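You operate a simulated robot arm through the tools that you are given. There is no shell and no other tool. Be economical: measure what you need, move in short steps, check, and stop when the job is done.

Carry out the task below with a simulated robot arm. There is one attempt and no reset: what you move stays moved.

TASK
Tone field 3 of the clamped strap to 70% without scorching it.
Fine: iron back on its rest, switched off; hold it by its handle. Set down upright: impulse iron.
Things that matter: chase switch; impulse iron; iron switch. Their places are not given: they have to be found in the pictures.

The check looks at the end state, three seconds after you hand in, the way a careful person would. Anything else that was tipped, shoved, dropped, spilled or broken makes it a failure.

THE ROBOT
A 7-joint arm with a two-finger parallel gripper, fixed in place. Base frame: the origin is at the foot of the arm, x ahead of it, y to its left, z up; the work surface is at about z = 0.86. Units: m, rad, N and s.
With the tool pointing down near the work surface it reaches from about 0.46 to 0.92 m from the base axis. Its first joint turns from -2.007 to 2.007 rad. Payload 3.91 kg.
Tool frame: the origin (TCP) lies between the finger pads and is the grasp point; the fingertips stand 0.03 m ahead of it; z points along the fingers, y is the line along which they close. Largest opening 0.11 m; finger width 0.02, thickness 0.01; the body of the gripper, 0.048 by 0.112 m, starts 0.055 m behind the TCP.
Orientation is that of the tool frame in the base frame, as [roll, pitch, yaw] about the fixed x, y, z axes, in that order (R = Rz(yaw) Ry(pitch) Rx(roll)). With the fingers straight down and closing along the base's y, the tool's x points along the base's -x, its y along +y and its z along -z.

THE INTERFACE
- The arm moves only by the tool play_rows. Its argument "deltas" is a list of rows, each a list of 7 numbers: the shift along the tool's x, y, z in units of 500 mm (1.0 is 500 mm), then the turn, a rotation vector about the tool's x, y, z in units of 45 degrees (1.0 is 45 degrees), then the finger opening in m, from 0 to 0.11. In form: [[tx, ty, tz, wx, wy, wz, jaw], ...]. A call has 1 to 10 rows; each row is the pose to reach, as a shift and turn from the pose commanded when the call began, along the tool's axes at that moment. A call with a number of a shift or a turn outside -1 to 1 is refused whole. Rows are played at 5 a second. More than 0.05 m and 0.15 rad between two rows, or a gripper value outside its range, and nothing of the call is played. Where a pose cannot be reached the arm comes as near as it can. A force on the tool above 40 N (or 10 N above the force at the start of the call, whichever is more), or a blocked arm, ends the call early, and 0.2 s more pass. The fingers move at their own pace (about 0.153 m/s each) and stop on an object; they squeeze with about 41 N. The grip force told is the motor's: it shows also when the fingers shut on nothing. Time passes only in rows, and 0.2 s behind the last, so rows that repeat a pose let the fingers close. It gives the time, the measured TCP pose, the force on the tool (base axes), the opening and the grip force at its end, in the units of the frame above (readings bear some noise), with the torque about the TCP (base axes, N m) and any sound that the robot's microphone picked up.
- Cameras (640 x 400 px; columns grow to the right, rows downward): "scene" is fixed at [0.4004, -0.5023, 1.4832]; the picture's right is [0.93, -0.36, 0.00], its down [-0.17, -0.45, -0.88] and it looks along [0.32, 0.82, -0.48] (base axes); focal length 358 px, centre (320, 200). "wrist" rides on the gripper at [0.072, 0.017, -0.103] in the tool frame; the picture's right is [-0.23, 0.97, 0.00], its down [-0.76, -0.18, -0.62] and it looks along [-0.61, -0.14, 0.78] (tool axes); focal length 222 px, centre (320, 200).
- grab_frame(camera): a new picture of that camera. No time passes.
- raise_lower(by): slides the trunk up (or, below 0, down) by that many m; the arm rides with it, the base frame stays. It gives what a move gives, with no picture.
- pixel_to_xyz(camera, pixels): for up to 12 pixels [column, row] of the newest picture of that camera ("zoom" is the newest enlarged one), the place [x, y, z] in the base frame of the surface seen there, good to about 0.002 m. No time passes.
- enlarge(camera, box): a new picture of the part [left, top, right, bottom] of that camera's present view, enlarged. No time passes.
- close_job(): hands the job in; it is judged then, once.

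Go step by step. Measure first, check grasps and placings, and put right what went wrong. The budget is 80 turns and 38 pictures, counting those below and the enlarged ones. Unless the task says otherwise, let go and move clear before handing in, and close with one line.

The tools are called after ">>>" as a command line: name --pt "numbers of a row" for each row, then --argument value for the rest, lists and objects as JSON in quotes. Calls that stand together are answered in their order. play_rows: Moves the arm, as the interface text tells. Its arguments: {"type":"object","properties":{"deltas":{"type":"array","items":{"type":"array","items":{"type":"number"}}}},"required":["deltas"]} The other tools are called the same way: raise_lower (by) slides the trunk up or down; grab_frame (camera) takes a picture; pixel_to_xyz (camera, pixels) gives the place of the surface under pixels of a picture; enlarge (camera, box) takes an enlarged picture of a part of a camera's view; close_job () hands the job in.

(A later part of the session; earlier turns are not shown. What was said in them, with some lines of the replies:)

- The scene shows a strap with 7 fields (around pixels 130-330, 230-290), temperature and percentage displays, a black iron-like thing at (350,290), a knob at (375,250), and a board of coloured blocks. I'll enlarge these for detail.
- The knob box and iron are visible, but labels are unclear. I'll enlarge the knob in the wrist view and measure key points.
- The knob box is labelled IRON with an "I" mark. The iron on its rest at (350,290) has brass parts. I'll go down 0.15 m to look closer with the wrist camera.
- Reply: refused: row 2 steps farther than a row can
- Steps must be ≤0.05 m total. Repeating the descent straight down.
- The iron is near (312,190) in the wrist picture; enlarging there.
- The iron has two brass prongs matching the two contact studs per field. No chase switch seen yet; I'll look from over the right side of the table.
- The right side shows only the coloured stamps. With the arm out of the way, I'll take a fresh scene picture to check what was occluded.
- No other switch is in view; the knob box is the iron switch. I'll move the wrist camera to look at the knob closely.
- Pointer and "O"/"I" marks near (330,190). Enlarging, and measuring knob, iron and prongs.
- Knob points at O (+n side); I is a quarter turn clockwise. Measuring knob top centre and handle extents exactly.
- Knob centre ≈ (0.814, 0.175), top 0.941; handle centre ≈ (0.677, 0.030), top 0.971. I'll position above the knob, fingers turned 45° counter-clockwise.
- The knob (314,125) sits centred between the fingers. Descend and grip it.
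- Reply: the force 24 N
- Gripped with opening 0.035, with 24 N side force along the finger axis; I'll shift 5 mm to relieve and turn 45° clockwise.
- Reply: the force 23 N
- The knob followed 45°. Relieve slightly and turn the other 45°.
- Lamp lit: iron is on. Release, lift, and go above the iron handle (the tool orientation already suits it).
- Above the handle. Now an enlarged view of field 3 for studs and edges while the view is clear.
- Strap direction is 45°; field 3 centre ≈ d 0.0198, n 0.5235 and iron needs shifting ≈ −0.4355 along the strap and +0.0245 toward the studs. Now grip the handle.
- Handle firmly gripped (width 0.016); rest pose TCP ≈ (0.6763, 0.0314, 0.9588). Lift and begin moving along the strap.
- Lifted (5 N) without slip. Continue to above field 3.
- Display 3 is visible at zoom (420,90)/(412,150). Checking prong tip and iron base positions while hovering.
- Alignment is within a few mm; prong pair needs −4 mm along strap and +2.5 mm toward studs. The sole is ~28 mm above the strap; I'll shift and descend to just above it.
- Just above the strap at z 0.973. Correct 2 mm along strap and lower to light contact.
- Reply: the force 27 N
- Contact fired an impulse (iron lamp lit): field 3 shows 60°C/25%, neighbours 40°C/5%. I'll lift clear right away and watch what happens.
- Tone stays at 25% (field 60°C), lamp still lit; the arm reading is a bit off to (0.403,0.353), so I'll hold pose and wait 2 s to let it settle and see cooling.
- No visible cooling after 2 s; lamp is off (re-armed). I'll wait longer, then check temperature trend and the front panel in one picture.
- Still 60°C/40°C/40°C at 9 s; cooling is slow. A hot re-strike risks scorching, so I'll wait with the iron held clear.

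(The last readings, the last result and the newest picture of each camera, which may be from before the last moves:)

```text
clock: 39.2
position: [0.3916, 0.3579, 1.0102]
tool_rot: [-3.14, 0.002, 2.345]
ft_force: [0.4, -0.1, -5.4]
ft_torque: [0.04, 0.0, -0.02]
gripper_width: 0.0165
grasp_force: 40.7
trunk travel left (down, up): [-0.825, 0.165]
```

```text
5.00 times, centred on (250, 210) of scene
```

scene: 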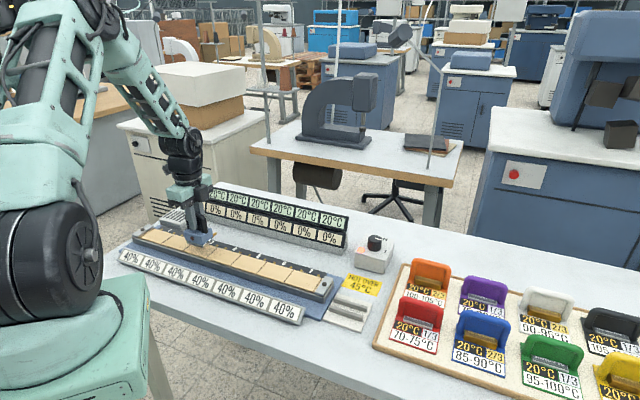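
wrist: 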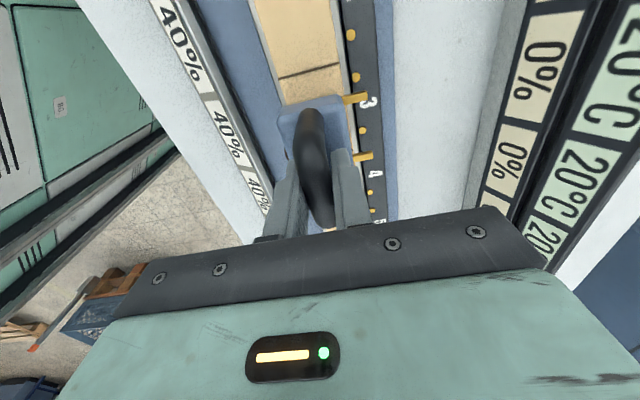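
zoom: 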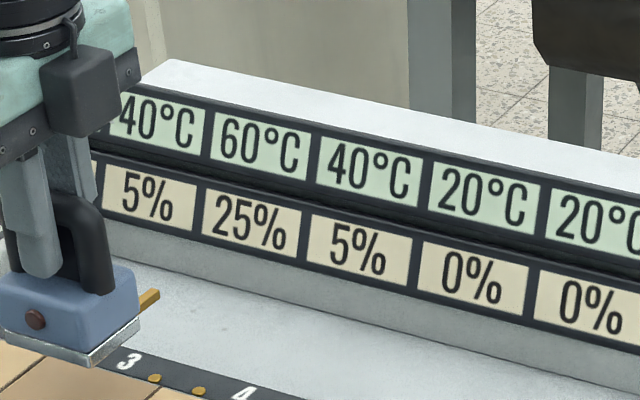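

After 20 s still 60/40/40 °C. Before risking another strike I'll wait considerably longer to establish whether it cools.

>>> play_rows --pt "0 0 0 0 0 0 0.0" --pt "0 0 0 0 0 0 0.0" --pt "0 0 0 0 0 0 0.0" --pt "0 0 0 0 0 0 0.0" --pt "0 0 0 0 0 0 0.0" --pt "0 0 0 0 0 0 0.0" --pt "0 0 0 0 0 0 0.0" --pt "0 0 0 0 0 0 0.0" --pt "0 0 0 0 0 0 0.0" --pt "0 0 0 0 0 0 0.0"

>>> play_rows --pt "0 0 0 0 0 0 0.0" --pt "0 0 0 0 0 0 0.0" --pt "0 0 0 0 0 0 0.0" --pt "0 0 0 0 0 0 0.0" --pt "0 0 0 0 0 0 0.0" --pt "0 0 0 0 0 0 0.0" --pt "0 0 0 0 0 0 0.0" --pt "0 0 0 0 0 0 0.0" --pt "0 0 0 0 0 0 0.0" --pt "0 0 0 0 0 0 0.0"

>>> play_rows --pt "0 0 0 0 0 0 0.0" --pt "0 0 0 0 0 0 0.0" --pt "0 0 0 0 0 0 0.0" --pt "0 0 0 0 0 0 0.0" --pt "0 0 0 0 0 0 0.0" --pt "0 0 0 0 0 0 0.0" --pt "0 0 0 0 0 0 0.0" --pt "0 0 0 0 0 0 0.0" --pt "0 0 0 0 0 0 0.0" --pt "0 0 0 0 0 0 0.0"

>>> play_rows --pt "0 0 0 0 0 0 0.0" --pt "0 0 0 0 0 0 0.0" --pt "0 0 0 0 0 0 0.0" --pt "0 0 0 0 0 0 0.0" --pt "0 0 0 0 0 0 0.0" --pt "0 0 0 0 0 0 0.0" --pt "0 0 0 0 0 0 0.0" --pt "0 0 0 0 0 0 0.0" --pt "0 0 0 0 0 0 0.0" --pt "0 0 0 0 0 0 0.0"

>>> play_rows --pt "0 0 0 0 0 0 0.0" --pt "0 0 0 0 0 0 0.0" --pt "0 0 0 0 0 0 0.0" --pt "0 0 0 0 0 0 0.0" --pt "0 0 0 0 0 0 0.0" --pt "0 0 0 0 0 0 0.0" --pt "0 0 0 0 0 0 0.0" --pt "0 0 0 0 0 0 0.0" --pt "0 0 0 0 0 0 0.0" --pt "0 0 0 0 0 0 0.0"

>>> play_rows --pt "0 0 0 0 0 0 0.0" --pt "0 0 0 0 0 0 0.0" --pt "0 0 0 0 0 0 0.0" --pt "0 0 0 0 0 0 0.0" --pt "0 0 0 0 0 0 0.0" --pt "0 0 0 0 0 0 0.0" --pt "0 0 0 0 0 0 0.0" --pt "0 0 0 0 0 0 0.0" --pt "0 0 0 0 0 0 0.0" --pt "0 0 0 0 0 0 0.0"

>>> play_rows --pt "0 0 0 0 0 0 0.0" --pt "0 0 0 0 0 0 0.0" --pt "0 0 0 0 0 0 0.0" --pt "0 0 0 0 0 0 0.0" --pt "0 0 0 0 0 0 0.0" --pt "0 0 0 0 0 0 0.0" --pt "0 0 0 0 0 0 0.0" --pt "0 0 0 0 0 0 0.0" --pt "0 0 0 0 0 0 0.0" --pt "0 0 0 0 0 0 0.0"

>>> play_rows --pt "0 0 0 0 0 0 0.0" --pt "0 0 0 0 0 0 0.0" --pt "0 0 0 0 0 0 0.0" --pt "0 0 0 0 0 0 0.0" --pt "0 0 0 0 0 0 0.0" --pt "0 0 0 0 0 0 0.0" --pt "0 0 0 0 0 0 0.0" --pt "0 0 0 0 0 0 0.0" --pt "0 0 0 0 0 0 0.0" --pt "0 0 0 0 0 0 0.0"

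>>> play_rows --pt "0 0 0 0 0 0 0.0" --pt "0 0 0 0 0 0 0.0" --pt "0 0 0 0 0 0 0.0" --pt "0 0 0 0 0 0 0.0" --pt "0 0 0 0 0 0 0.0" --pt "0 0 0 0 0 0 0.0" --pt "0 0 0 0 0 0 0.0" --pt "0 0 0 0 0 0 0.0" --pt "0 0 0 0 0 0 0.0" --pt "0 0 0 0 0 0 0.0"

>>> play_rows --pt "0 0 0 0 0 0 0.0" --pt "0 0 0 0 0 0 0.0" --pt "0 0 0 0 0 0 0.0" --pt "0 0 0 0 0 0 0.0" --pt "0 0 0 0 0 0 0.0" --pt "0 0 0 0 0 0 0.0" --pt "0 0 0 0 0 0 0.0" --pt "0 0 0 0 0 0 0.0" --pt "0 0 0 0 0 0 0.0" --pt "0 0 0 0 0 0 0.0"

>>> enlarge --camera "scene" --box '[190, 170, 310, 250]'

```text
clock: 41.4
position: [0.3897, 0.3589, 1.0096]
tool_rot: [-3.141, 0.001, 2.348]
ft_force: [-0.4, -0.3, -5.9]
ft_torque: [0.0, -0.01, 0.0]
gripper_width: 0.0162
grasp_force: 41.5
trunk travel left (down, up): [-0.825, 0.165]
```

```text
clock: 43.6
position: [0.3898, 0.3593, 1.0101]
tool_rot: [-3.141, -0.001, 2.347]
ft_force: [0.1, -0.6, -5.6]
ft_torque: [0.01, -0.04, 0.01]
gripper_width: 0.0164
grasp_force: 41.3
trunk travel left (down, up): [-0.825, 0.165]
```

```text
clock: 45.8
position: [0.3905, 0.358, 1.0098]
tool_rot: [3.141, 0.001, 2.347]
ft_force: [-0.6, 0.1, -4.6]
ft_torque: [0.02, 0.0, 0.01]
gripper_width: 0.0162
grasp_force: 41.5
trunk travel left (down, up): [-0.825, 0.165]
```

```text
clock: 48.0
position: [0.3898, 0.3594, 1.0098]
tool_rot: [3.141, 0.001, 2.348]
ft_force: [-0.4, 0.3, -5.4]
ft_torque: [-0.02, 0.0, 0.03]
gripper_width: 0.0163
grasp_force: 41.1
trunk travel left (down, up): [-0.825, 0.165]
```

```text
clock: 50.2
position: [0.3901, 0.3586, 1.0109]
tool_rot: [3.141, 0.0, 2.349]
ft_force: [-0.2, -1.1, -5.5]
ft_torque: [0.03, -0.02, 0.0]
gripper_width: 0.0165
grasp_force: 40.8
trunk travel left (down, up): [-0.825, 0.165]
```

```text
clock: 52.4
position: [0.39, 0.3589, 1.0104]
tool_rot: [3.141, 0.0, 2.35]
ft_force: [-0.5, -1.0, -5.7]
ft_torque: [0.02, -0.02, 0.01]
gripper_width: 0.0163
grasp_force: 41.2
trunk travel left (down, up): [-0.825, 0.165]
```

```text
clock: 54.6
position: [0.3894, 0.3586, 1.0104]
tool_rot: [3.14, 0.0, 2.349]
ft_force: [-0.3, 0.4, -3.9]
ft_torque: [0.02, 0.0, -0.02]
gripper_width: 0.0165
grasp_force: 40.8
trunk travel left (down, up): [-0.825, 0.165]
```

```text
clock: 56.8
position: [0.3887, 0.3589, 1.01]
tool_rot: [-3.141, 0.0, 2.351]
ft_force: [0.8, 0.3, -4.7]
ft_torque: [-0.02, 0.0, -0.01]
gripper_width: 0.0164
grasp_force: 41.0
trunk travel left (down, up): [-0.825, 0.165]
```

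```text
clock: 59.0
position: [0.3892, 0.3587, 1.0103]
tool_rot: [-3.141, 0.0, 2.349]
ft_force: [-0.1, 0.1, -5.4]
ft_torque: [-0.01, -0.09, -0.01]
gripper_width: 0.0165
grasp_force: 40.8
trunk travel left (down, up): [-0.825, 0.165]
```

```text
clock: 61.2
position: [0.3894, 0.3604, 1.0079]
tool_rot: [-3.141, 0.0, 2.351]
ft_force: [-0.2, 0.4, -6.6]
ft_torque: [-0.01, 0.05, -0.01]
gripper_width: 0.0162
grasp_force: 40.8
trunk travel left (down, up): [-0.825, 0.165]
```

```text
5.00 times, centred on (250, 210) of scene
```

zoom: 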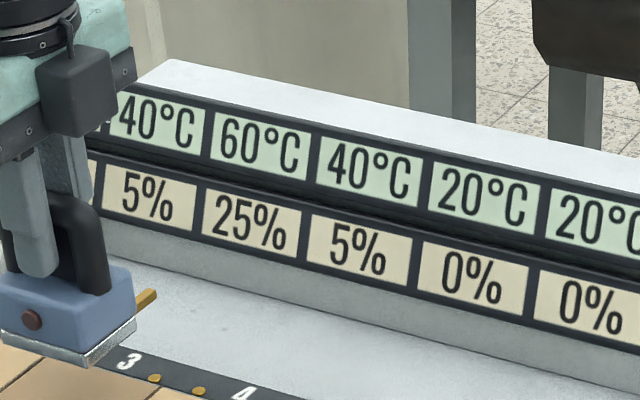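

After 42 s the readings are unchanged (60/40/40). Maybe the hovering iron matters, and I still haven't seen the chase switch; I'll lift the iron well away toward the board end, wait, and look with both in view.

>>> play_rows --pt "0 0 -0.09 0 0 0 0.0" --pt "0 0 -0.18 0 0 0 0.0" --pt "-0.07 0 -0.24 0 0 0 0.0" --pt "-0.15 0 -0.26 0 0 0 0.0" --pt "-0.24 0 -0.26 0 0 0 0.0" --pt "-0.33 0 -0.26 0 0 0 0.0" --pt "-0.42 0 -0.26 0 0 0 0.0" --pt "-0.51 0 -0.26 0 0 0 0.0" --pt "-0.6 0 -0.26 0 0 0 0.0" --pt "-0.6 0 -0.26 0 0 0 0.0"

>>> play_rows --pt "0 0 0 0 0 0 0.0" --pt "0 0 0 0 0 0 0.0" --pt "0 0 0 0 0 0 0.0" --pt "0 0 0 0 0 0 0.0" --pt "0 0 0 0 0 0 0.0" --pt "0 0 0 0 0 0 0.0" --pt "0 0 0 0 0 0 0.0" --pt "0 0 0 0 0 0 0.0" --pt "0 0 0 0 0 0 0.0" --pt "0 0 0 0 0 0 0.0"

>>> play_rows --pt "0 0 0 0 0 0 0.0" --pt "0 0 0 0 0 0 0.0" --pt "0 0 0 0 0 0 0.0" --pt "0 0 0 0 0 0 0.0" --pt "0 0 0 0 0 0 0.0" --pt "0 0 0 0 0 0 0.0" --pt "0 0 0 0 0 0 0.0" --pt "0 0 0 0 0 0 0.0" --pt "0 0 0 0 0 0 0.0" --pt "0 0 0 0 0 0 0.0"

>>> play_rows --pt "0 0 0 0 0 0 0.0" --pt "0 0 0 0 0 0 0.0" --pt "0 0 0 0 0 0 0.0" --pt "0 0 0 0 0 0 0.0" --pt "0 0 0 0 0 0 0.0" --pt "0 0 0 0 0 0 0.0" --pt "0 0 0 0 0 0 0.0" --pt "0 0 0 0 0 0 0.0" --pt "0 0 0 0 0 0 0.0" --pt "0 0 0 0 0 0 0.0"

>>> grab_frame --camera "scene"

>>> grab_frame --camera "wrist"

```text
clock: 63.4
position: [0.5979, 0.1479, 1.1368]
tool_rot: [-3.141, 0.002, 2.355]
ft_force: [0.1, 0.1, -4.2]
ft_torque: [0.0, 0.01, -0.01]
gripper_width: 0.0165
grasp_force: 41.0
trunk travel left (down, up): [-0.825, 0.165]
```

```text
clock: 65.6
position: [0.5976, 0.149, 1.1357]
tool_rot: [-3.14, -0.002, 2.358]
ft_force: [0.9, 0.8, -5.8]
ft_torque: [-0.01, 0.02, -0.02]
gripper_width: 0.0164
grasp_force: 41.2
trunk travel left (down, up): [-0.825, 0.165]
```

```text
clock: 67.8
position: [0.5989, 0.1485, 1.1365]
tool_rot: [3.141, 0.0, 2.356]
ft_force: [-0.1, -0.5, -5.2]
ft_torque: [0.0, 0.0, 0.0]
gripper_width: 0.0167
grasp_force: 40.7
trunk travel left (down, up): [-0.825, 0.165]
```

```text
clock: 70.0
position: [0.5971, 0.1485, 1.1374]
tool_rot: [3.142, 0.001, 2.356]
ft_force: [0.4, -0.2, -5.0]
ft_torque: [0.03, 0.0, 0.01]
gripper_width: 0.016
grasp_force: 41.1
trunk travel left (down, up): [-0.825, 0.165]
```

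```text
6 pictures are left
```

scene: 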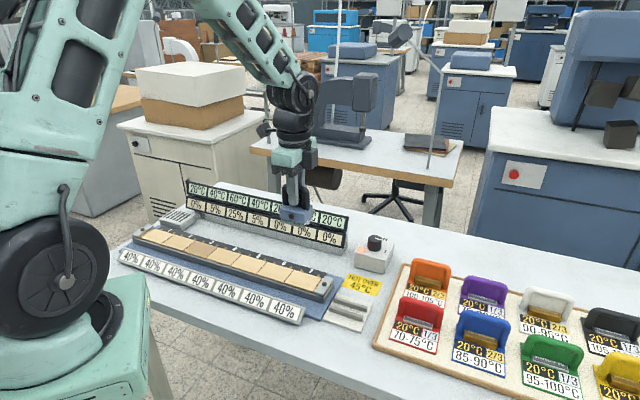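

```text
5 pictures are left
```

wrist: 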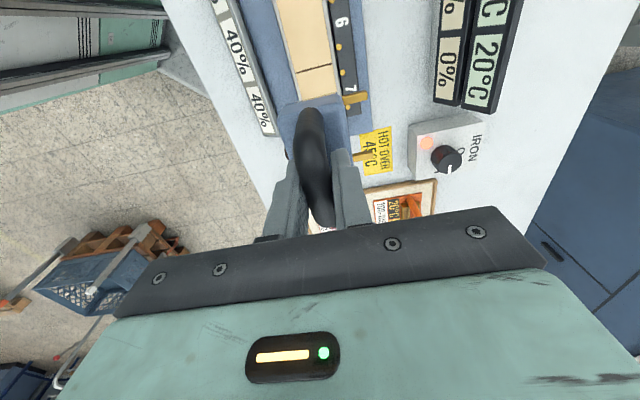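

Still 60 °C and 25 %; the chase switch is outside the relevant area. The tone steps (40°C→5 %, 60°C→25 %) suggest gain rises with temperature, so a hot re-strike would overshoot; I'll keep waiting away from the strap for cooling.

>>> play_rows --pt "0 0 0 0 0 0 0.0" --pt "0 0 0 0 0 0 0.0" --pt "0 0 0 0 0 0 0.0" --pt "0 0 0 0 0 0 0.0" --pt "0 0 0 0 0 0 0.0" --pt "0 0 0 0 0 0 0.0" --pt "0 0 0 0 0 0 0.0" --pt "0 0 0 0 0 0 0.0" --pt "0 0 0 0 0 0 0.0" --pt "0 0 0 0 0 0 0.0"

>>> play_rows --pt "0 0 0 0 0 0 0.0" --pt "0 0 0 0 0 0 0.0" --pt "0 0 0 0 0 0 0.0" --pt "0 0 0 0 0 0 0.0" --pt "0 0 0 0 0 0 0.0" --pt "0 0 0 0 0 0 0.0" --pt "0 0 0 0 0 0 0.0" --pt "0 0 0 0 0 0 0.0" --pt "0 0 0 0 0 0 0.0" --pt "0 0 0 0 0 0 0.0"

>>> play_rows --pt "0 0 0 0 0 0 0.0" --pt "0 0 0 0 0 0 0.0" --pt "0 0 0 0 0 0 0.0" --pt "0 0 0 0 0 0 0.0" --pt "0 0 0 0 0 0 0.0" --pt "0 0 0 0 0 0 0.0" --pt "0 0 0 0 0 0 0.0" --pt "0 0 0 0 0 0 0.0" --pt "0 0 0 0 0 0 0.0" --pt "0 0 0 0 0 0 0.0"

>>> play_rows --pt "0 0 0 0 0 0 0.0" --pt "0 0 0 0 0 0 0.0" --pt "0 0 0 0 0 0 0.0" --pt "0 0 0 0 0 0 0.0" --pt "0 0 0 0 0 0 0.0" --pt "0 0 0 0 0 0 0.0" --pt "0 0 0 0 0 0 0.0" --pt "0 0 0 0 0 0 0.0" --pt "0 0 0 0 0 0 0.0" --pt "0 0 0 0 0 0 0.0"

>>> play_rows --pt "0 0 0 0 0 0 0.0" --pt "0 0 0 0 0 0 0.0" --pt "0 0 0 0 0 0 0.0" --pt "0 0 0 0 0 0 0.0" --pt "0 0 0 0 0 0 0.0" --pt "0 0 0 0 0 0 0.0" --pt "0 0 0 0 0 0 0.0" --pt "0 0 0 0 0 0 0.0" --pt "0 0 0 0 0 0 0.0" --pt "0 0 0 0 0 0 0.0"

>>> play_rows --pt "0 0 0 0 0 0 0.0" --pt "0 0 0 0 0 0 0.0" --pt "0 0 0 0 0 0 0.0" --pt "0 0 0 0 0 0 0.0" --pt "0 0 0 0 0 0 0.0" --pt "0 0 0 0 0 0 0.0" --pt "0 0 0 0 0 0 0.0" --pt "0 0 0 0 0 0 0.0" --pt "0 0 0 0 0 0 0.0" --pt "0 0 0 0 0 0 0.0"

>>> play_rows --pt "0 0 0 0 0 0 0.0" --pt "0 0 0 0 0 0 0.0" --pt "0 0 0 0 0 0 0.0" --pt "0 0 0 0 0 0 0.0" --pt "0 0 0 0 0 0 0.0" --pt "0 0 0 0 0 0 0.0" --pt "0 0 0 0 0 0 0.0" --pt "0 0 0 0 0 0 0.0" --pt "0 0 0 0 0 0 0.0" --pt "0 0 0 0 0 0 0.0"

>>> play_rows --pt "0 0 0 0 0 0 0.0" --pt "0 0 0 0 0 0 0.0" --pt "0 0 0 0 0 0 0.0" --pt "0 0 0 0 0 0 0.0" --pt "0 0 0 0 0 0 0.0" --pt "0 0 0 0 0 0 0.0" --pt "0 0 0 0 0 0 0.0" --pt "0 0 0 0 0 0 0.0" --pt "0 0 0 0 0 0 0.0" --pt "0 0 0 0 0 0 0.0"

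>>> play_rows --pt "0 0 0 0 0 0 0.0" --pt "0 0 0 0 0 0 0.0" --pt "0 0 0 0 0 0 0.0" --pt "0 0 0 0 0 0 0.0" --pt "0 0 0 0 0 0 0.0" --pt "0 0 0 0 0 0 0.0" --pt "0 0 0 0 0 0 0.0" --pt "0 0 0 0 0 0 0.0" --pt "0 0 0 0 0 0 0.0" --pt "0 0 0 0 0 0 0.0"

>>> play_rows --pt "0 0 0 0 0 0 0.0" --pt "0 0 0 0 0 0 0.0" --pt "0 0 0 0 0 0 0.0" --pt "0 0 0 0 0 0 0.0" --pt "0 0 0 0 0 0 0.0" --pt "0 0 0 0 0 0 0.0" --pt "0 0 0 0 0 0 0.0" --pt "0 0 0 0 0 0 0.0" --pt "0 0 0 0 0 0 0.0" --pt "0 0 0 0 0 0 0.0"

>>> play_rows --pt "0 0 0 0 0 0 0.0" --pt "0 0 0 0 0 0 0.0" --pt "0 0 0 0 0 0 0.0" --pt "0 0 0 0 0 0 0.0" --pt "0 0 0 0 0 0 0.0" --pt "0 0 0 0 0 0 0.0" --pt "0 0 0 0 0 0 0.0" --pt "0 0 0 0 0 0 0.0" --pt "0 0 0 0 0 0 0.0" --pt "0 0 0 0 0 0 0.0"

>>> play_rows --pt "0 0 0 0 0 0 0.0" --pt "0 0 0 0 0 0 0.0" --pt "0 0 0 0 0 0 0.0" --pt "0 0 0 0 0 0 0.0" --pt "0 0 0 0 0 0 0.0" --pt "0 0 0 0 0 0 0.0" --pt "0 0 0 0 0 0 0.0" --pt "0 0 0 0 0 0 0.0" --pt "0 0 0 0 0 0 0.0" --pt "0 0 0 0 0 0 0.0"

>>> play_rows --pt "0 0 0 0 0 0 0.0" --pt "0 0 0 0 0 0 0.0" --pt "0 0 0 0 0 0 0.0" --pt "0 0 0 0 0 0 0.0" --pt "0 0 0 0 0 0 0.0" --pt "0 0 0 0 0 0 0.0" --pt "0 0 0 0 0 0 0.0" --pt "0 0 0 0 0 0 0.0" --pt "0 0 0 0 0 0 0.0" --pt "0 0 0 0 0 0 0.0"

>>> play_rows --pt "0 0 0 0 0 0 0.0" --pt "0 0 0 0 0 0 0.0" --pt "0 0 0 0 0 0 0.0" --pt "0 0 0 0 0 0 0.0" --pt "0 0 0 0 0 0 0.0" --pt "0 0 0 0 0 0 0.0" --pt "0 0 0 0 0 0 0.0" --pt "0 0 0 0 0 0 0.0" --pt "0 0 0 0 0 0 0.0" --pt "0 0 0 0 0 0 0.0"

>>> play_rows --pt "0 0 0 0 0 0 0.0" --pt "0 0 0 0 0 0 0.0" --pt "0 0 0 0 0 0 0.0" --pt "0 0 0 0 0 0 0.0" --pt "0 0 0 0 0 0 0.0" --pt "0 0 0 0 0 0 0.0" --pt "0 0 0 0 0 0 0.0" --pt "0 0 0 0 0 0 0.0" --pt "0 0 0 0 0 0 0.0" --pt "0 0 0 0 0 0 0.0"

>>> play_rows --pt "0 0 0 0 0 0 0.0" --pt "0 0 0 0 0 0 0.0" --pt "0 0 0 0 0 0 0.0" --pt "0 0 0 0 0 0 0.0" --pt "0 0 0 0 0 0 0.0" --pt "0 0 0 0 0 0 0.0" --pt "0 0 0 0 0 0 0.0" --pt "0 0 0 0 0 0 0.0" --pt "0 0 0 0 0 0 0.0" --pt "0 0 0 0 0 0 0.0"

>>> play_rows --pt "0 0 0 0 0 0 0.0" --pt "0 0 0 0 0 0 0.0" --pt "0 0 0 0 0 0 0.0" --pt "0 0 0 0 0 0 0.0" --pt "0 0 0 0 0 0 0.0" --pt "0 0 0 0 0 0 0.0" --pt "0 0 0 0 0 0 0.0" --pt "0 0 0 0 0 0 0.0" --pt "0 0 0 0 0 0 0.0" --pt "0 0 0 0 0 0 0.0"

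>>> play_rows --pt "0 0 0 0 0 0 0.0" --pt "0 0 0 0 0 0 0.0" --pt "0 0 0 0 0 0 0.0" --pt "0 0 0 0 0 0 0.0" --pt "0 0 0 0 0 0 0.0" --pt "0 0 0 0 0 0 0.0" --pt "0 0 0 0 0 0 0.0" --pt "0 0 0 0 0 0 0.0" --pt "0 0 0 0 0 0 0.0" --pt "0 0 0 0 0 0 0.0"

>>> enlarge --camera "scene" --box '[180, 170, 340, 270]'

```text
clock: 72.2
position: [0.5983, 0.1486, 1.1373]
tool_rot: [-3.14, 0.0, 2.355]
ft_force: [-0.6, 0.4, -5.3]
ft_torque: [-0.02, -0.04, -0.02]
gripper_width: 0.0166
grasp_force: 40.9
trunk travel left (down, up): [-0.825, 0.165]
```

```text
clock: 74.4
position: [0.5973, 0.1486, 1.1378]
tool_rot: [3.141, 0.0, 2.356]
ft_force: [0.7, -0.6, -5.1]
ft_torque: [0.0, -0.04, -0.03]
gripper_width: 0.0162
grasp_force: 40.9
trunk travel left (down, up): [-0.825, 0.165]
```

```text
clock: 76.6
position: [0.5979, 0.1495, 1.1364]
tool_rot: [-3.141, -0.001, 2.356]
ft_force: [-0.3, -0.2, -5.6]
ft_torque: [-0.01, -0.01, -0.04]
gripper_width: 0.0164
grasp_force: 41.2
trunk travel left (down, up): [-0.825, 0.165]
```

```text
clock: 78.8
position: [0.5971, 0.1487, 1.1379]
tool_rot: [-3.141, 0.0, 2.356]
ft_force: [-0.6, 0.1, -5.3]
ft_torque: [-0.03, -0.01, 0.0]
gripper_width: 0.0162
grasp_force: 41.2
trunk travel left (down, up): [-0.825, 0.165]
```

```text
clock: 81.0
position: [0.5979, 0.1494, 1.1376]
tool_rot: [3.141, 0.0, 2.357]
ft_force: [-0.1, 0.3, -5.1]
ft_torque: [0.03, 0.02, 0.01]
gripper_width: 0.0167
grasp_force: 41.0
trunk travel left (down, up): [-0.825, 0.165]
```

```text
clock: 83.2
position: [0.598, 0.1487, 1.1376]
tool_rot: [-3.142, 0.0, 2.356]
ft_force: [0.6, 0.2, -5.0]
ft_torque: [0.01, -0.02, 0.03]
gripper_width: 0.0161
grasp_force: 40.8
trunk travel left (down, up): [-0.825, 0.165]
```

```text
clock: 85.4
position: [0.5978, 0.1482, 1.1364]
tool_rot: [-3.141, 0.0, 2.356]
ft_force: [-0.9, -0.2, -5.3]
ft_torque: [0.0, -0.01, 0.02]
gripper_width: 0.0164
grasp_force: 40.8
trunk travel left (down, up): [-0.825, 0.165]
```

```text
clock: 87.6
position: [0.598, 0.148, 1.1375]
tool_rot: [-3.14, 0.0, 2.357]
ft_force: [-1.1, -0.5, -5.7]
ft_torque: [-0.03, 0.02, -0.01]
gripper_width: 0.0166
grasp_force: 40.8
trunk travel left (down, up): [-0.825, 0.165]
```

```text
clock: 89.8
position: [0.5981, 0.1484, 1.1368]
tool_rot: [3.141, 0.0, 2.359]
ft_force: [0.2, 0.2, -5.9]
ft_torque: [-0.01, 0.02, -0.01]
gripper_width: 0.0166
grasp_force: 41.3
trunk travel left (down, up): [-0.825, 0.165]
```

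```text
clock: 92.0
position: [0.5967, 0.1483, 1.1369]
tool_rot: [-3.141, 0.0, 2.356]
ft_force: [0.9, -0.5, -4.9]
ft_torque: [0.01, 0.0, 0.01]
gripper_width: 0.0166
grasp_force: 40.5
trunk travel left (down, up): [-0.825, 0.165]
```

```text
clock: 94.2
position: [0.5975, 0.1484, 1.1375]
tool_rot: [-3.141, 0.001, 2.355]
ft_force: [-0.1, 0.1, -5.4]
ft_torque: [-0.03, 0.02, 0.03]
gripper_width: 0.0164
grasp_force: 41.4
trunk travel left (down, up): [-0.825, 0.165]
```

```text
clock: 96.4
position: [0.5975, 0.1482, 1.1378]
tool_rot: [3.139, 0.0, 2.356]
ft_force: [0.3, 0.2, -5.4]
ft_torque: [0.04, 0.0, 0.01]
gripper_width: 0.0163
grasp_force: 40.4
trunk travel left (down, up): [-0.825, 0.165]
```

```text
clock: 98.6
position: [0.5972, 0.148, 1.1364]
tool_rot: [3.14, 0.001, 2.358]
ft_force: [-0.8, 0.1, -5.3]
ft_torque: [-0.01, -0.02, -0.02]
gripper_width: 0.0163
grasp_force: 41.2
trunk travel left (down, up): [-0.825, 0.165]
```

```text
clock: 100.8
position: [0.5986, 0.1486, 1.1368]
tool_rot: [3.14, 0.0, 2.356]
ft_force: [-0.7, -0.3, -6.0]
ft_torque: [0.02, -0.02, 0.0]
gripper_width: 0.0164
grasp_force: 41.0
trunk travel left (down, up): [-0.825, 0.165]
```

```text
clock: 103.0
position: [0.5974, 0.1489, 1.1368]
tool_rot: [-3.142, 0.0, 2.357]
ft_force: [-0.3, -1.4, -5.0]
ft_torque: [-0.01, 0.02, 0.01]
gripper_width: 0.0164
grasp_force: 41.3
trunk travel left (down, up): [-0.825, 0.165]
```

```text
clock: 105.2
position: [0.5976, 0.1482, 1.1376]
tool_rot: [3.141, 0.0, 2.356]
ft_force: [0.1, 0.5, -5.2]
ft_torque: [-0.03, 0.02, 0.01]
gripper_width: 0.0163
grasp_force: 41.0
trunk travel left (down, up): [-0.825, 0.165]
```

```text
clock: 107.4
position: [0.5989, 0.1483, 1.1359]
tool_rot: [-3.142, -0.002, 2.355]
ft_force: [-0.4, 0.3, -5.9]
ft_torque: [0.01, 0.0, -0.01]
gripper_width: 0.0162
grasp_force: 41.3
trunk travel left (down, up): [-0.825, 0.165]
```

```text
clock: 109.6
position: [0.5971, 0.1476, 1.1362]
tool_rot: [3.141, -0.001, 2.356]
ft_force: [-1.3, 0.1, -5.1]
ft_torque: [-0.02, 0.0, -0.02]
gripper_width: 0.0168
grasp_force: 41.3
trunk travel left (down, up): [-0.825, 0.165]
```

```text
4.00 times, centred on (260, 220) of scene
```

zoom: 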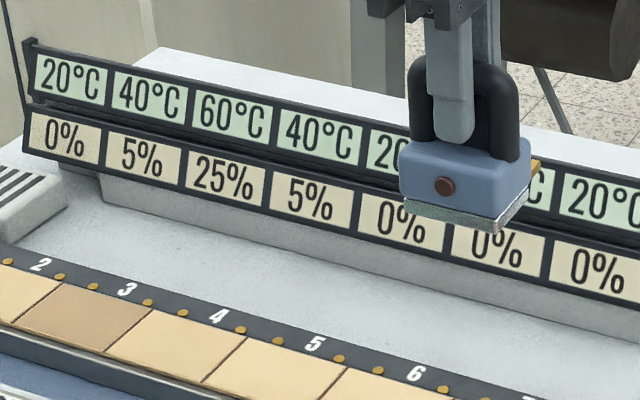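

No cooling at all in 90 s, so waiting is pointless: the reading only changes per impulse. I'll go back over field 3 for a second impulse, hovering first to verify alignment.

>>> play_rows --pt "0.08 0 0 0 0 0 0.0" --pt "0.16 0 0 0 0 0 0.0" --pt "0.24 0 0 0 0 0 0.0" --pt "0.32 0 0 0 0 0 0.0" --pt "0.4 0 0 0 0 0 0.0" --pt "0.48 0 0.05 0 0 0 0.0" --pt "0.54 0 0.12 0 0 0 0.0" --pt "0.599 0 0.19 0 0 0 0.0" --pt "0.599 0 0.26 0 0 0 0.0" --pt "0.599 0 0.304 0 0 0 0.0"

>>> play_rows --pt "0 0 0 0 0 0 0.0" --pt "0 0 0 0 0 0 0.0" --pt "0 0 0 0 0 0 0.0"

```text
clock: 111.8
position: [0.3862, 0.3602, 0.9871]
tool_rot: [3.14, -0.001, 2.356]
ft_force: [0.1, -0.2, -5.1]
ft_torque: [-0.01, -0.01, 0.01]
gripper_width: 0.0165
grasp_force: 40.8
trunk travel left (down, up): [-0.825, 0.165]
```

```text
clock: 112.6
position: [0.388, 0.3598, 0.9882]
tool_rot: [3.14, 0.0, 2.358]
ft_force: [0.4, 0.2, -5.6]
ft_torque: [0.01, 0.0, -0.01]
gripper_width: 0.0163
grasp_force: 40.4
trunk travel left (down, up): [-0.825, 0.165]
```

Aligned over field 3 (same spot as before). Second impulse: touch down briefly and lift.

>>> play_rows --pt "0 0 0.028 0 0 0 0.0" --pt "0 0 0.036 0 0 0 0.0" --pt "0 0 0.036 0 0 0 0.0"

>>> play_rows --pt "0 0 -0.06 0 0 0 0.0"

>>> enlarge --camera "scene" --box '[180, 170, 320, 270]'

```text
clock: 113.6
position: [0.3875, 0.3598, 0.9731]
tool_rot: [3.138, -0.002, 2.356]
ft_force: [-3.8, -6.5, 22.2]
ft_torque: [-0.2, -0.06, 0.03]
gripper_width: 0.0162
grasp_force: 41.0
trunk travel left (down, up): [-0.825, 0.165]
stopped in row 3: the force on the tool passed its limit at 40 N (the readings are from after the stop); the commanded pose is now the measured one
```

```text
clock: 114.0
position: [0.3989, 0.3553, 0.9975]
tool_rot: [-3.137, 0.005, 2.329]
ft_force: [-0.1, 0.7, -5.6]
ft_torque: [-0.02, -0.01, 0.02]
gripper_width: 0.0162
grasp_force: 40.7
trunk travel left (down, up): [-0.825, 0.165]
```

```text
4.00 times, centred on (250, 220) of scene
```

zoom: 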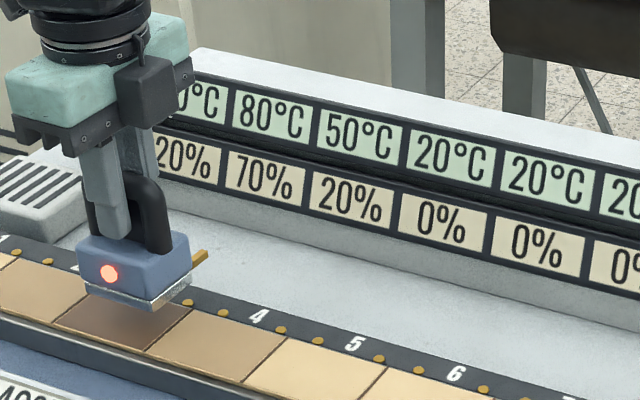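

Field 3 reads 70 % (80 °C), neighbours 20 %, no scorch. Now carry the iron back to its rest.

>>> play_rows --pt "0 0 -0.05 0 0 0 0.0" --pt "-0.09 0 -0.05 0 0 0 0.0" --pt "-0.18 0 -0.05 0 0 0 0.0" --pt "-0.27 0 -0.05 0 0 0 0.0" --pt "-0.36 -0.01 -0.05 0 0 0 0.0" --pt "-0.45 -0.02 -0.05 0 0 0 0.0" --pt "-0.54 -0.03 -0.05 0 0 0 0.0" --pt "-0.63 -0.04 -0.05 0 0 0 0.0" --pt "-0.72 -0.05 -0.05 0 0 0 0.0" --pt "-0.8 -0.056 -0.05 0 0 0 0.0"

>>> play_rows --pt "-0.04 0 0 0 0 0 0.0" --pt "-0.07 0 0 0 0 0 0.0" --pt "-0.07 0 0 0 0 0 0.0" --pt "-0.07 0 0 0 0 0 0.0"

```text
clock: 116.2
position: [0.6499, 0.0575, 1.0267]
tool_rot: [3.141, -0.002, 2.359]
ft_force: [0.0, -0.2, -4.7]
ft_torque: [-0.02, -0.01, 0.02]
gripper_width: 0.0164
grasp_force: 40.9
trunk travel left (down, up): [-0.825, 0.165]
```

```text
clock: 117.2
position: [0.6753, 0.0328, 1.0253]
tool_rot: [3.139, -0.004, 2.357]
ft_force: [-0.1, -0.5, -6.1]
ft_torque: [0.03, 0.0, 0.03]
gripper_width: 0.0166
grasp_force: 41.0
trunk travel left (down, up): [-0.825, 0.165]
```

Nearly over the rest (1–2 mm off along strap). Correct and lower to just above the bars.

>>> play_rows --pt "-0.003 0 0.05 0 0 0 0.0" --pt "-0.003 0 0.1 0 0 0 0.0" --pt "-0.003 0 0.12 0 0 0 0.0" --pt "-0.003 0 0.12 0 0 0 0.0"

```text
clock: 118.2
position: [0.6765, 0.0321, 0.9666]
tool_rot: [3.14, -0.002, 2.356]
ft_force: [0.2, 0.2, -5.9]
ft_torque: [0.02, 0.04, 0.01]
gripper_width: 0.0164
grasp_force: 40.7
trunk travel left (down, up): [-0.825, 0.165]
```

Free-hanging at 0.9666 in line with the rest. Lower in small steps to contact at ~0.959.

>>> play_rows --pt "0 -0.001 0.006 0 0 0 0.0" --pt "0 -0.001 0.012 0 0 0 0.0" --pt "0 -0.001 0.015 0 0 0 0.0" --pt "0 -0.001 0.016 0 0 0 0.0"

>>> enlarge --camera "scene" --box '[300, 230, 400, 330]'

```text
clock: 119.2
position: [0.677, 0.0325, 0.9601]
tool_rot: [3.138, 0.001, 2.356]
ft_force: [-1.8, -0.8, 8.9]
ft_torque: [0.45, 0.27, 0.08]
gripper_width: 0.0161
grasp_force: 40.8
trunk travel left (down, up): [-0.825, 0.165]
```

```text
4.00 times, centred on (350, 280) of scene
```

zoom: 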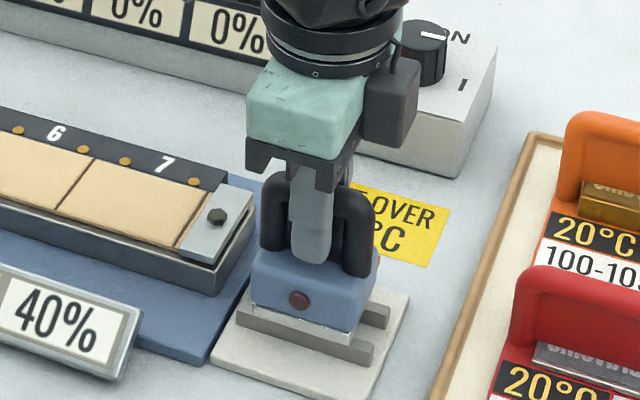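

The iron sits on the bars as at the start. Release and lift, then go back over the knob (reverse of before).

>>> play_rows --pt "0 0 0 0 0 0 0.03" --pt "0 0 0 0 0 0 0.07" --pt "0 0 0 0 0 0 0.07" --pt "0 0 -0.08 0 0 0 0.07" --pt "0 0 -0.16 0 0 0 0.07" --pt "0 0.08 -0.16 0 0 0 0.07" --pt "0 0.16 -0.16 0 0 0 0.07" --pt "0 0.24 -0.16 0 0 0 0.07" --pt "0 0.32 -0.16 0 0 0 0.07" --pt "0 0.394 -0.16 0 0 0 0.07"

>>> play_rows --pt "0 0 0 0 0 0 0.07" --pt "0 0 0 0 0 0 0.07"

```text
clock: 121.4
position: [0.8155, 0.1694, 1.0386]
tool_rot: [3.141, -0.001, 2.357]
ft_force: [0.0, -0.5, 0.2]
ft_torque: [-0.01, -0.03, 0.0]
gripper_width: 0.07
grasp_force: 0.0
trunk travel left (down, up): [-0.825, 0.165]
```

```text
clock: 122.0
position: [0.8158, 0.1704, 1.0396]
tool_rot: [3.141, -0.001, 2.357]
ft_force: [-0.1, -0.6, 0.4]
ft_torque: [0.01, -0.01, 0.02]
gripper_width: 0.0699
grasp_force: 0.1
trunk travel left (down, up): [-0.825, 0.165]
```

Just 2 mm off; correct, descend and grip the knob.

>>> play_rows --pt "0 0.004 0.085 0 0 0 0.07" --pt "0 0.004 0.168 0 0 0 0.07" --pt "0 0.004 0.168 0 0 0 0.07" --pt "0 0.004 0.168 0 0 0 0.0" --pt "0 0.004 0.168 0 0 0 0.0"

>>> play_rows --pt "0 0 0 0 0 -0.167 0.0" --pt "0 0 0 0 0 -0.333 0.0" --pt "0 0 0 0 0 -0.5 0.0" --pt "0 0 0 0 0 -0.667 0.0" --pt "0 0 0 0 0 -0.833 0.0" --pt "0 0 0 0 0 -1.0 0.0"

>>> play_rows --pt "0 0 0 0 0 -0.167 0.0" --pt "0 0 0 0 0 -0.333 0.0" --pt "0 0 0 0 0 -0.5 0.0" --pt "0 0 0 0 0 -0.667 0.0" --pt "0 0 0 0 0 -0.833 0.0" --pt "0 0 0 0 0 -1.0 0.0"

```text
clock: 123.2
position: [0.8182, 0.172, 0.954]
tool_rot: [3.136, 0.002, 2.356]
ft_force: [8.5, 4.4, -3.6]
ft_torque: [0.32, -0.51, -0.04]
gripper_width: 0.0351
grasp_force: 44.9
trunk travel left (down, up): [-0.825, 0.165]
```

```text
clock: 124.6
position: [0.8174, 0.1737, 0.9554]
tool_rot: [3.139, 0.0, -3.139]
ft_force: [16.9, 6.2, -0.6]
ft_torque: [0.26, -0.16, 0.02]
gripper_width: 0.0351
grasp_force: 44.6
trunk travel left (down, up): [-0.825, 0.165]
```

```text
clock: 126.0
position: [0.8172, 0.1744, 0.9553]
tool_rot: [3.139, 0.006, -2.354]
ft_force: [18.2, 11.8, -2.6]
ft_torque: [0.69, -0.59, -0.16]
gripper_width: 0.0352
grasp_force: 45.3
trunk travel left (down, up): [-0.825, 0.165]
```

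The knob turned back 90°. Release, lift clear and take a picture.

>>> play_rows --pt "0 0 0 0 0 0 0.07" --pt "0 0 0 0 0 0 0.07" --pt "0 0 -0.09 0 0 0 0.07" --pt "0 0 -0.18 0 0 0 0.07" --pt "0 0 -0.27 0 0 0 0.07" --pt "0 0 -0.36 0 0 0 0.07" --pt "0 0 -0.44 0 0 0 0.07"

>>> enlarge --camera "scene" --box '[180, 180, 420, 330]'

```text
clock: 127.6
position: [0.815, 0.172, 1.1765]
tool_rot: [3.14, 0.002, -2.356]
ft_force: [-1.3, -0.9, -0.6]
ft_torque: [0.01, 0.03, 0.02]
gripper_width: 0.0701
grasp_force: 0.0
trunk travel left (down, up): [-0.825, 0.165]
```

```text
2.67 times, centred on (300, 255) of scene
```

zoom: 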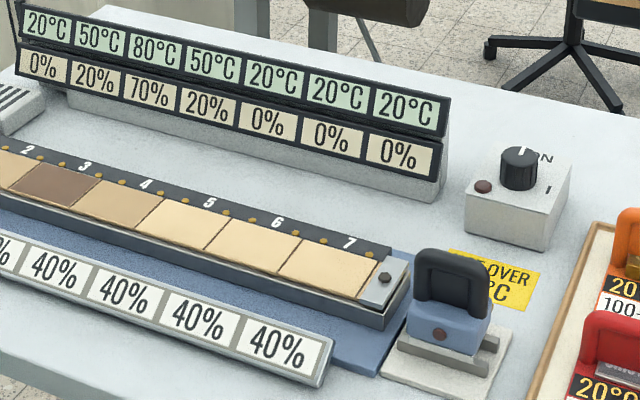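

Field 3 shows 70% at zoom (143,93) and its neighbours 20%. The lamp at (483,186) is off with the knob back at O. The iron stands upright on its rest and the gripper is clear, so I'm handing in.

>>> close_job

```text
The job is handed in.
```

Field 3 reads 70% and shows no scorching. The iron is back upright on its rest and switched off. The two neighbouring fields (2 and 4) picked up 20% from the heat spreading sideways. I never found the chase switch in the pictures and didn't use it.
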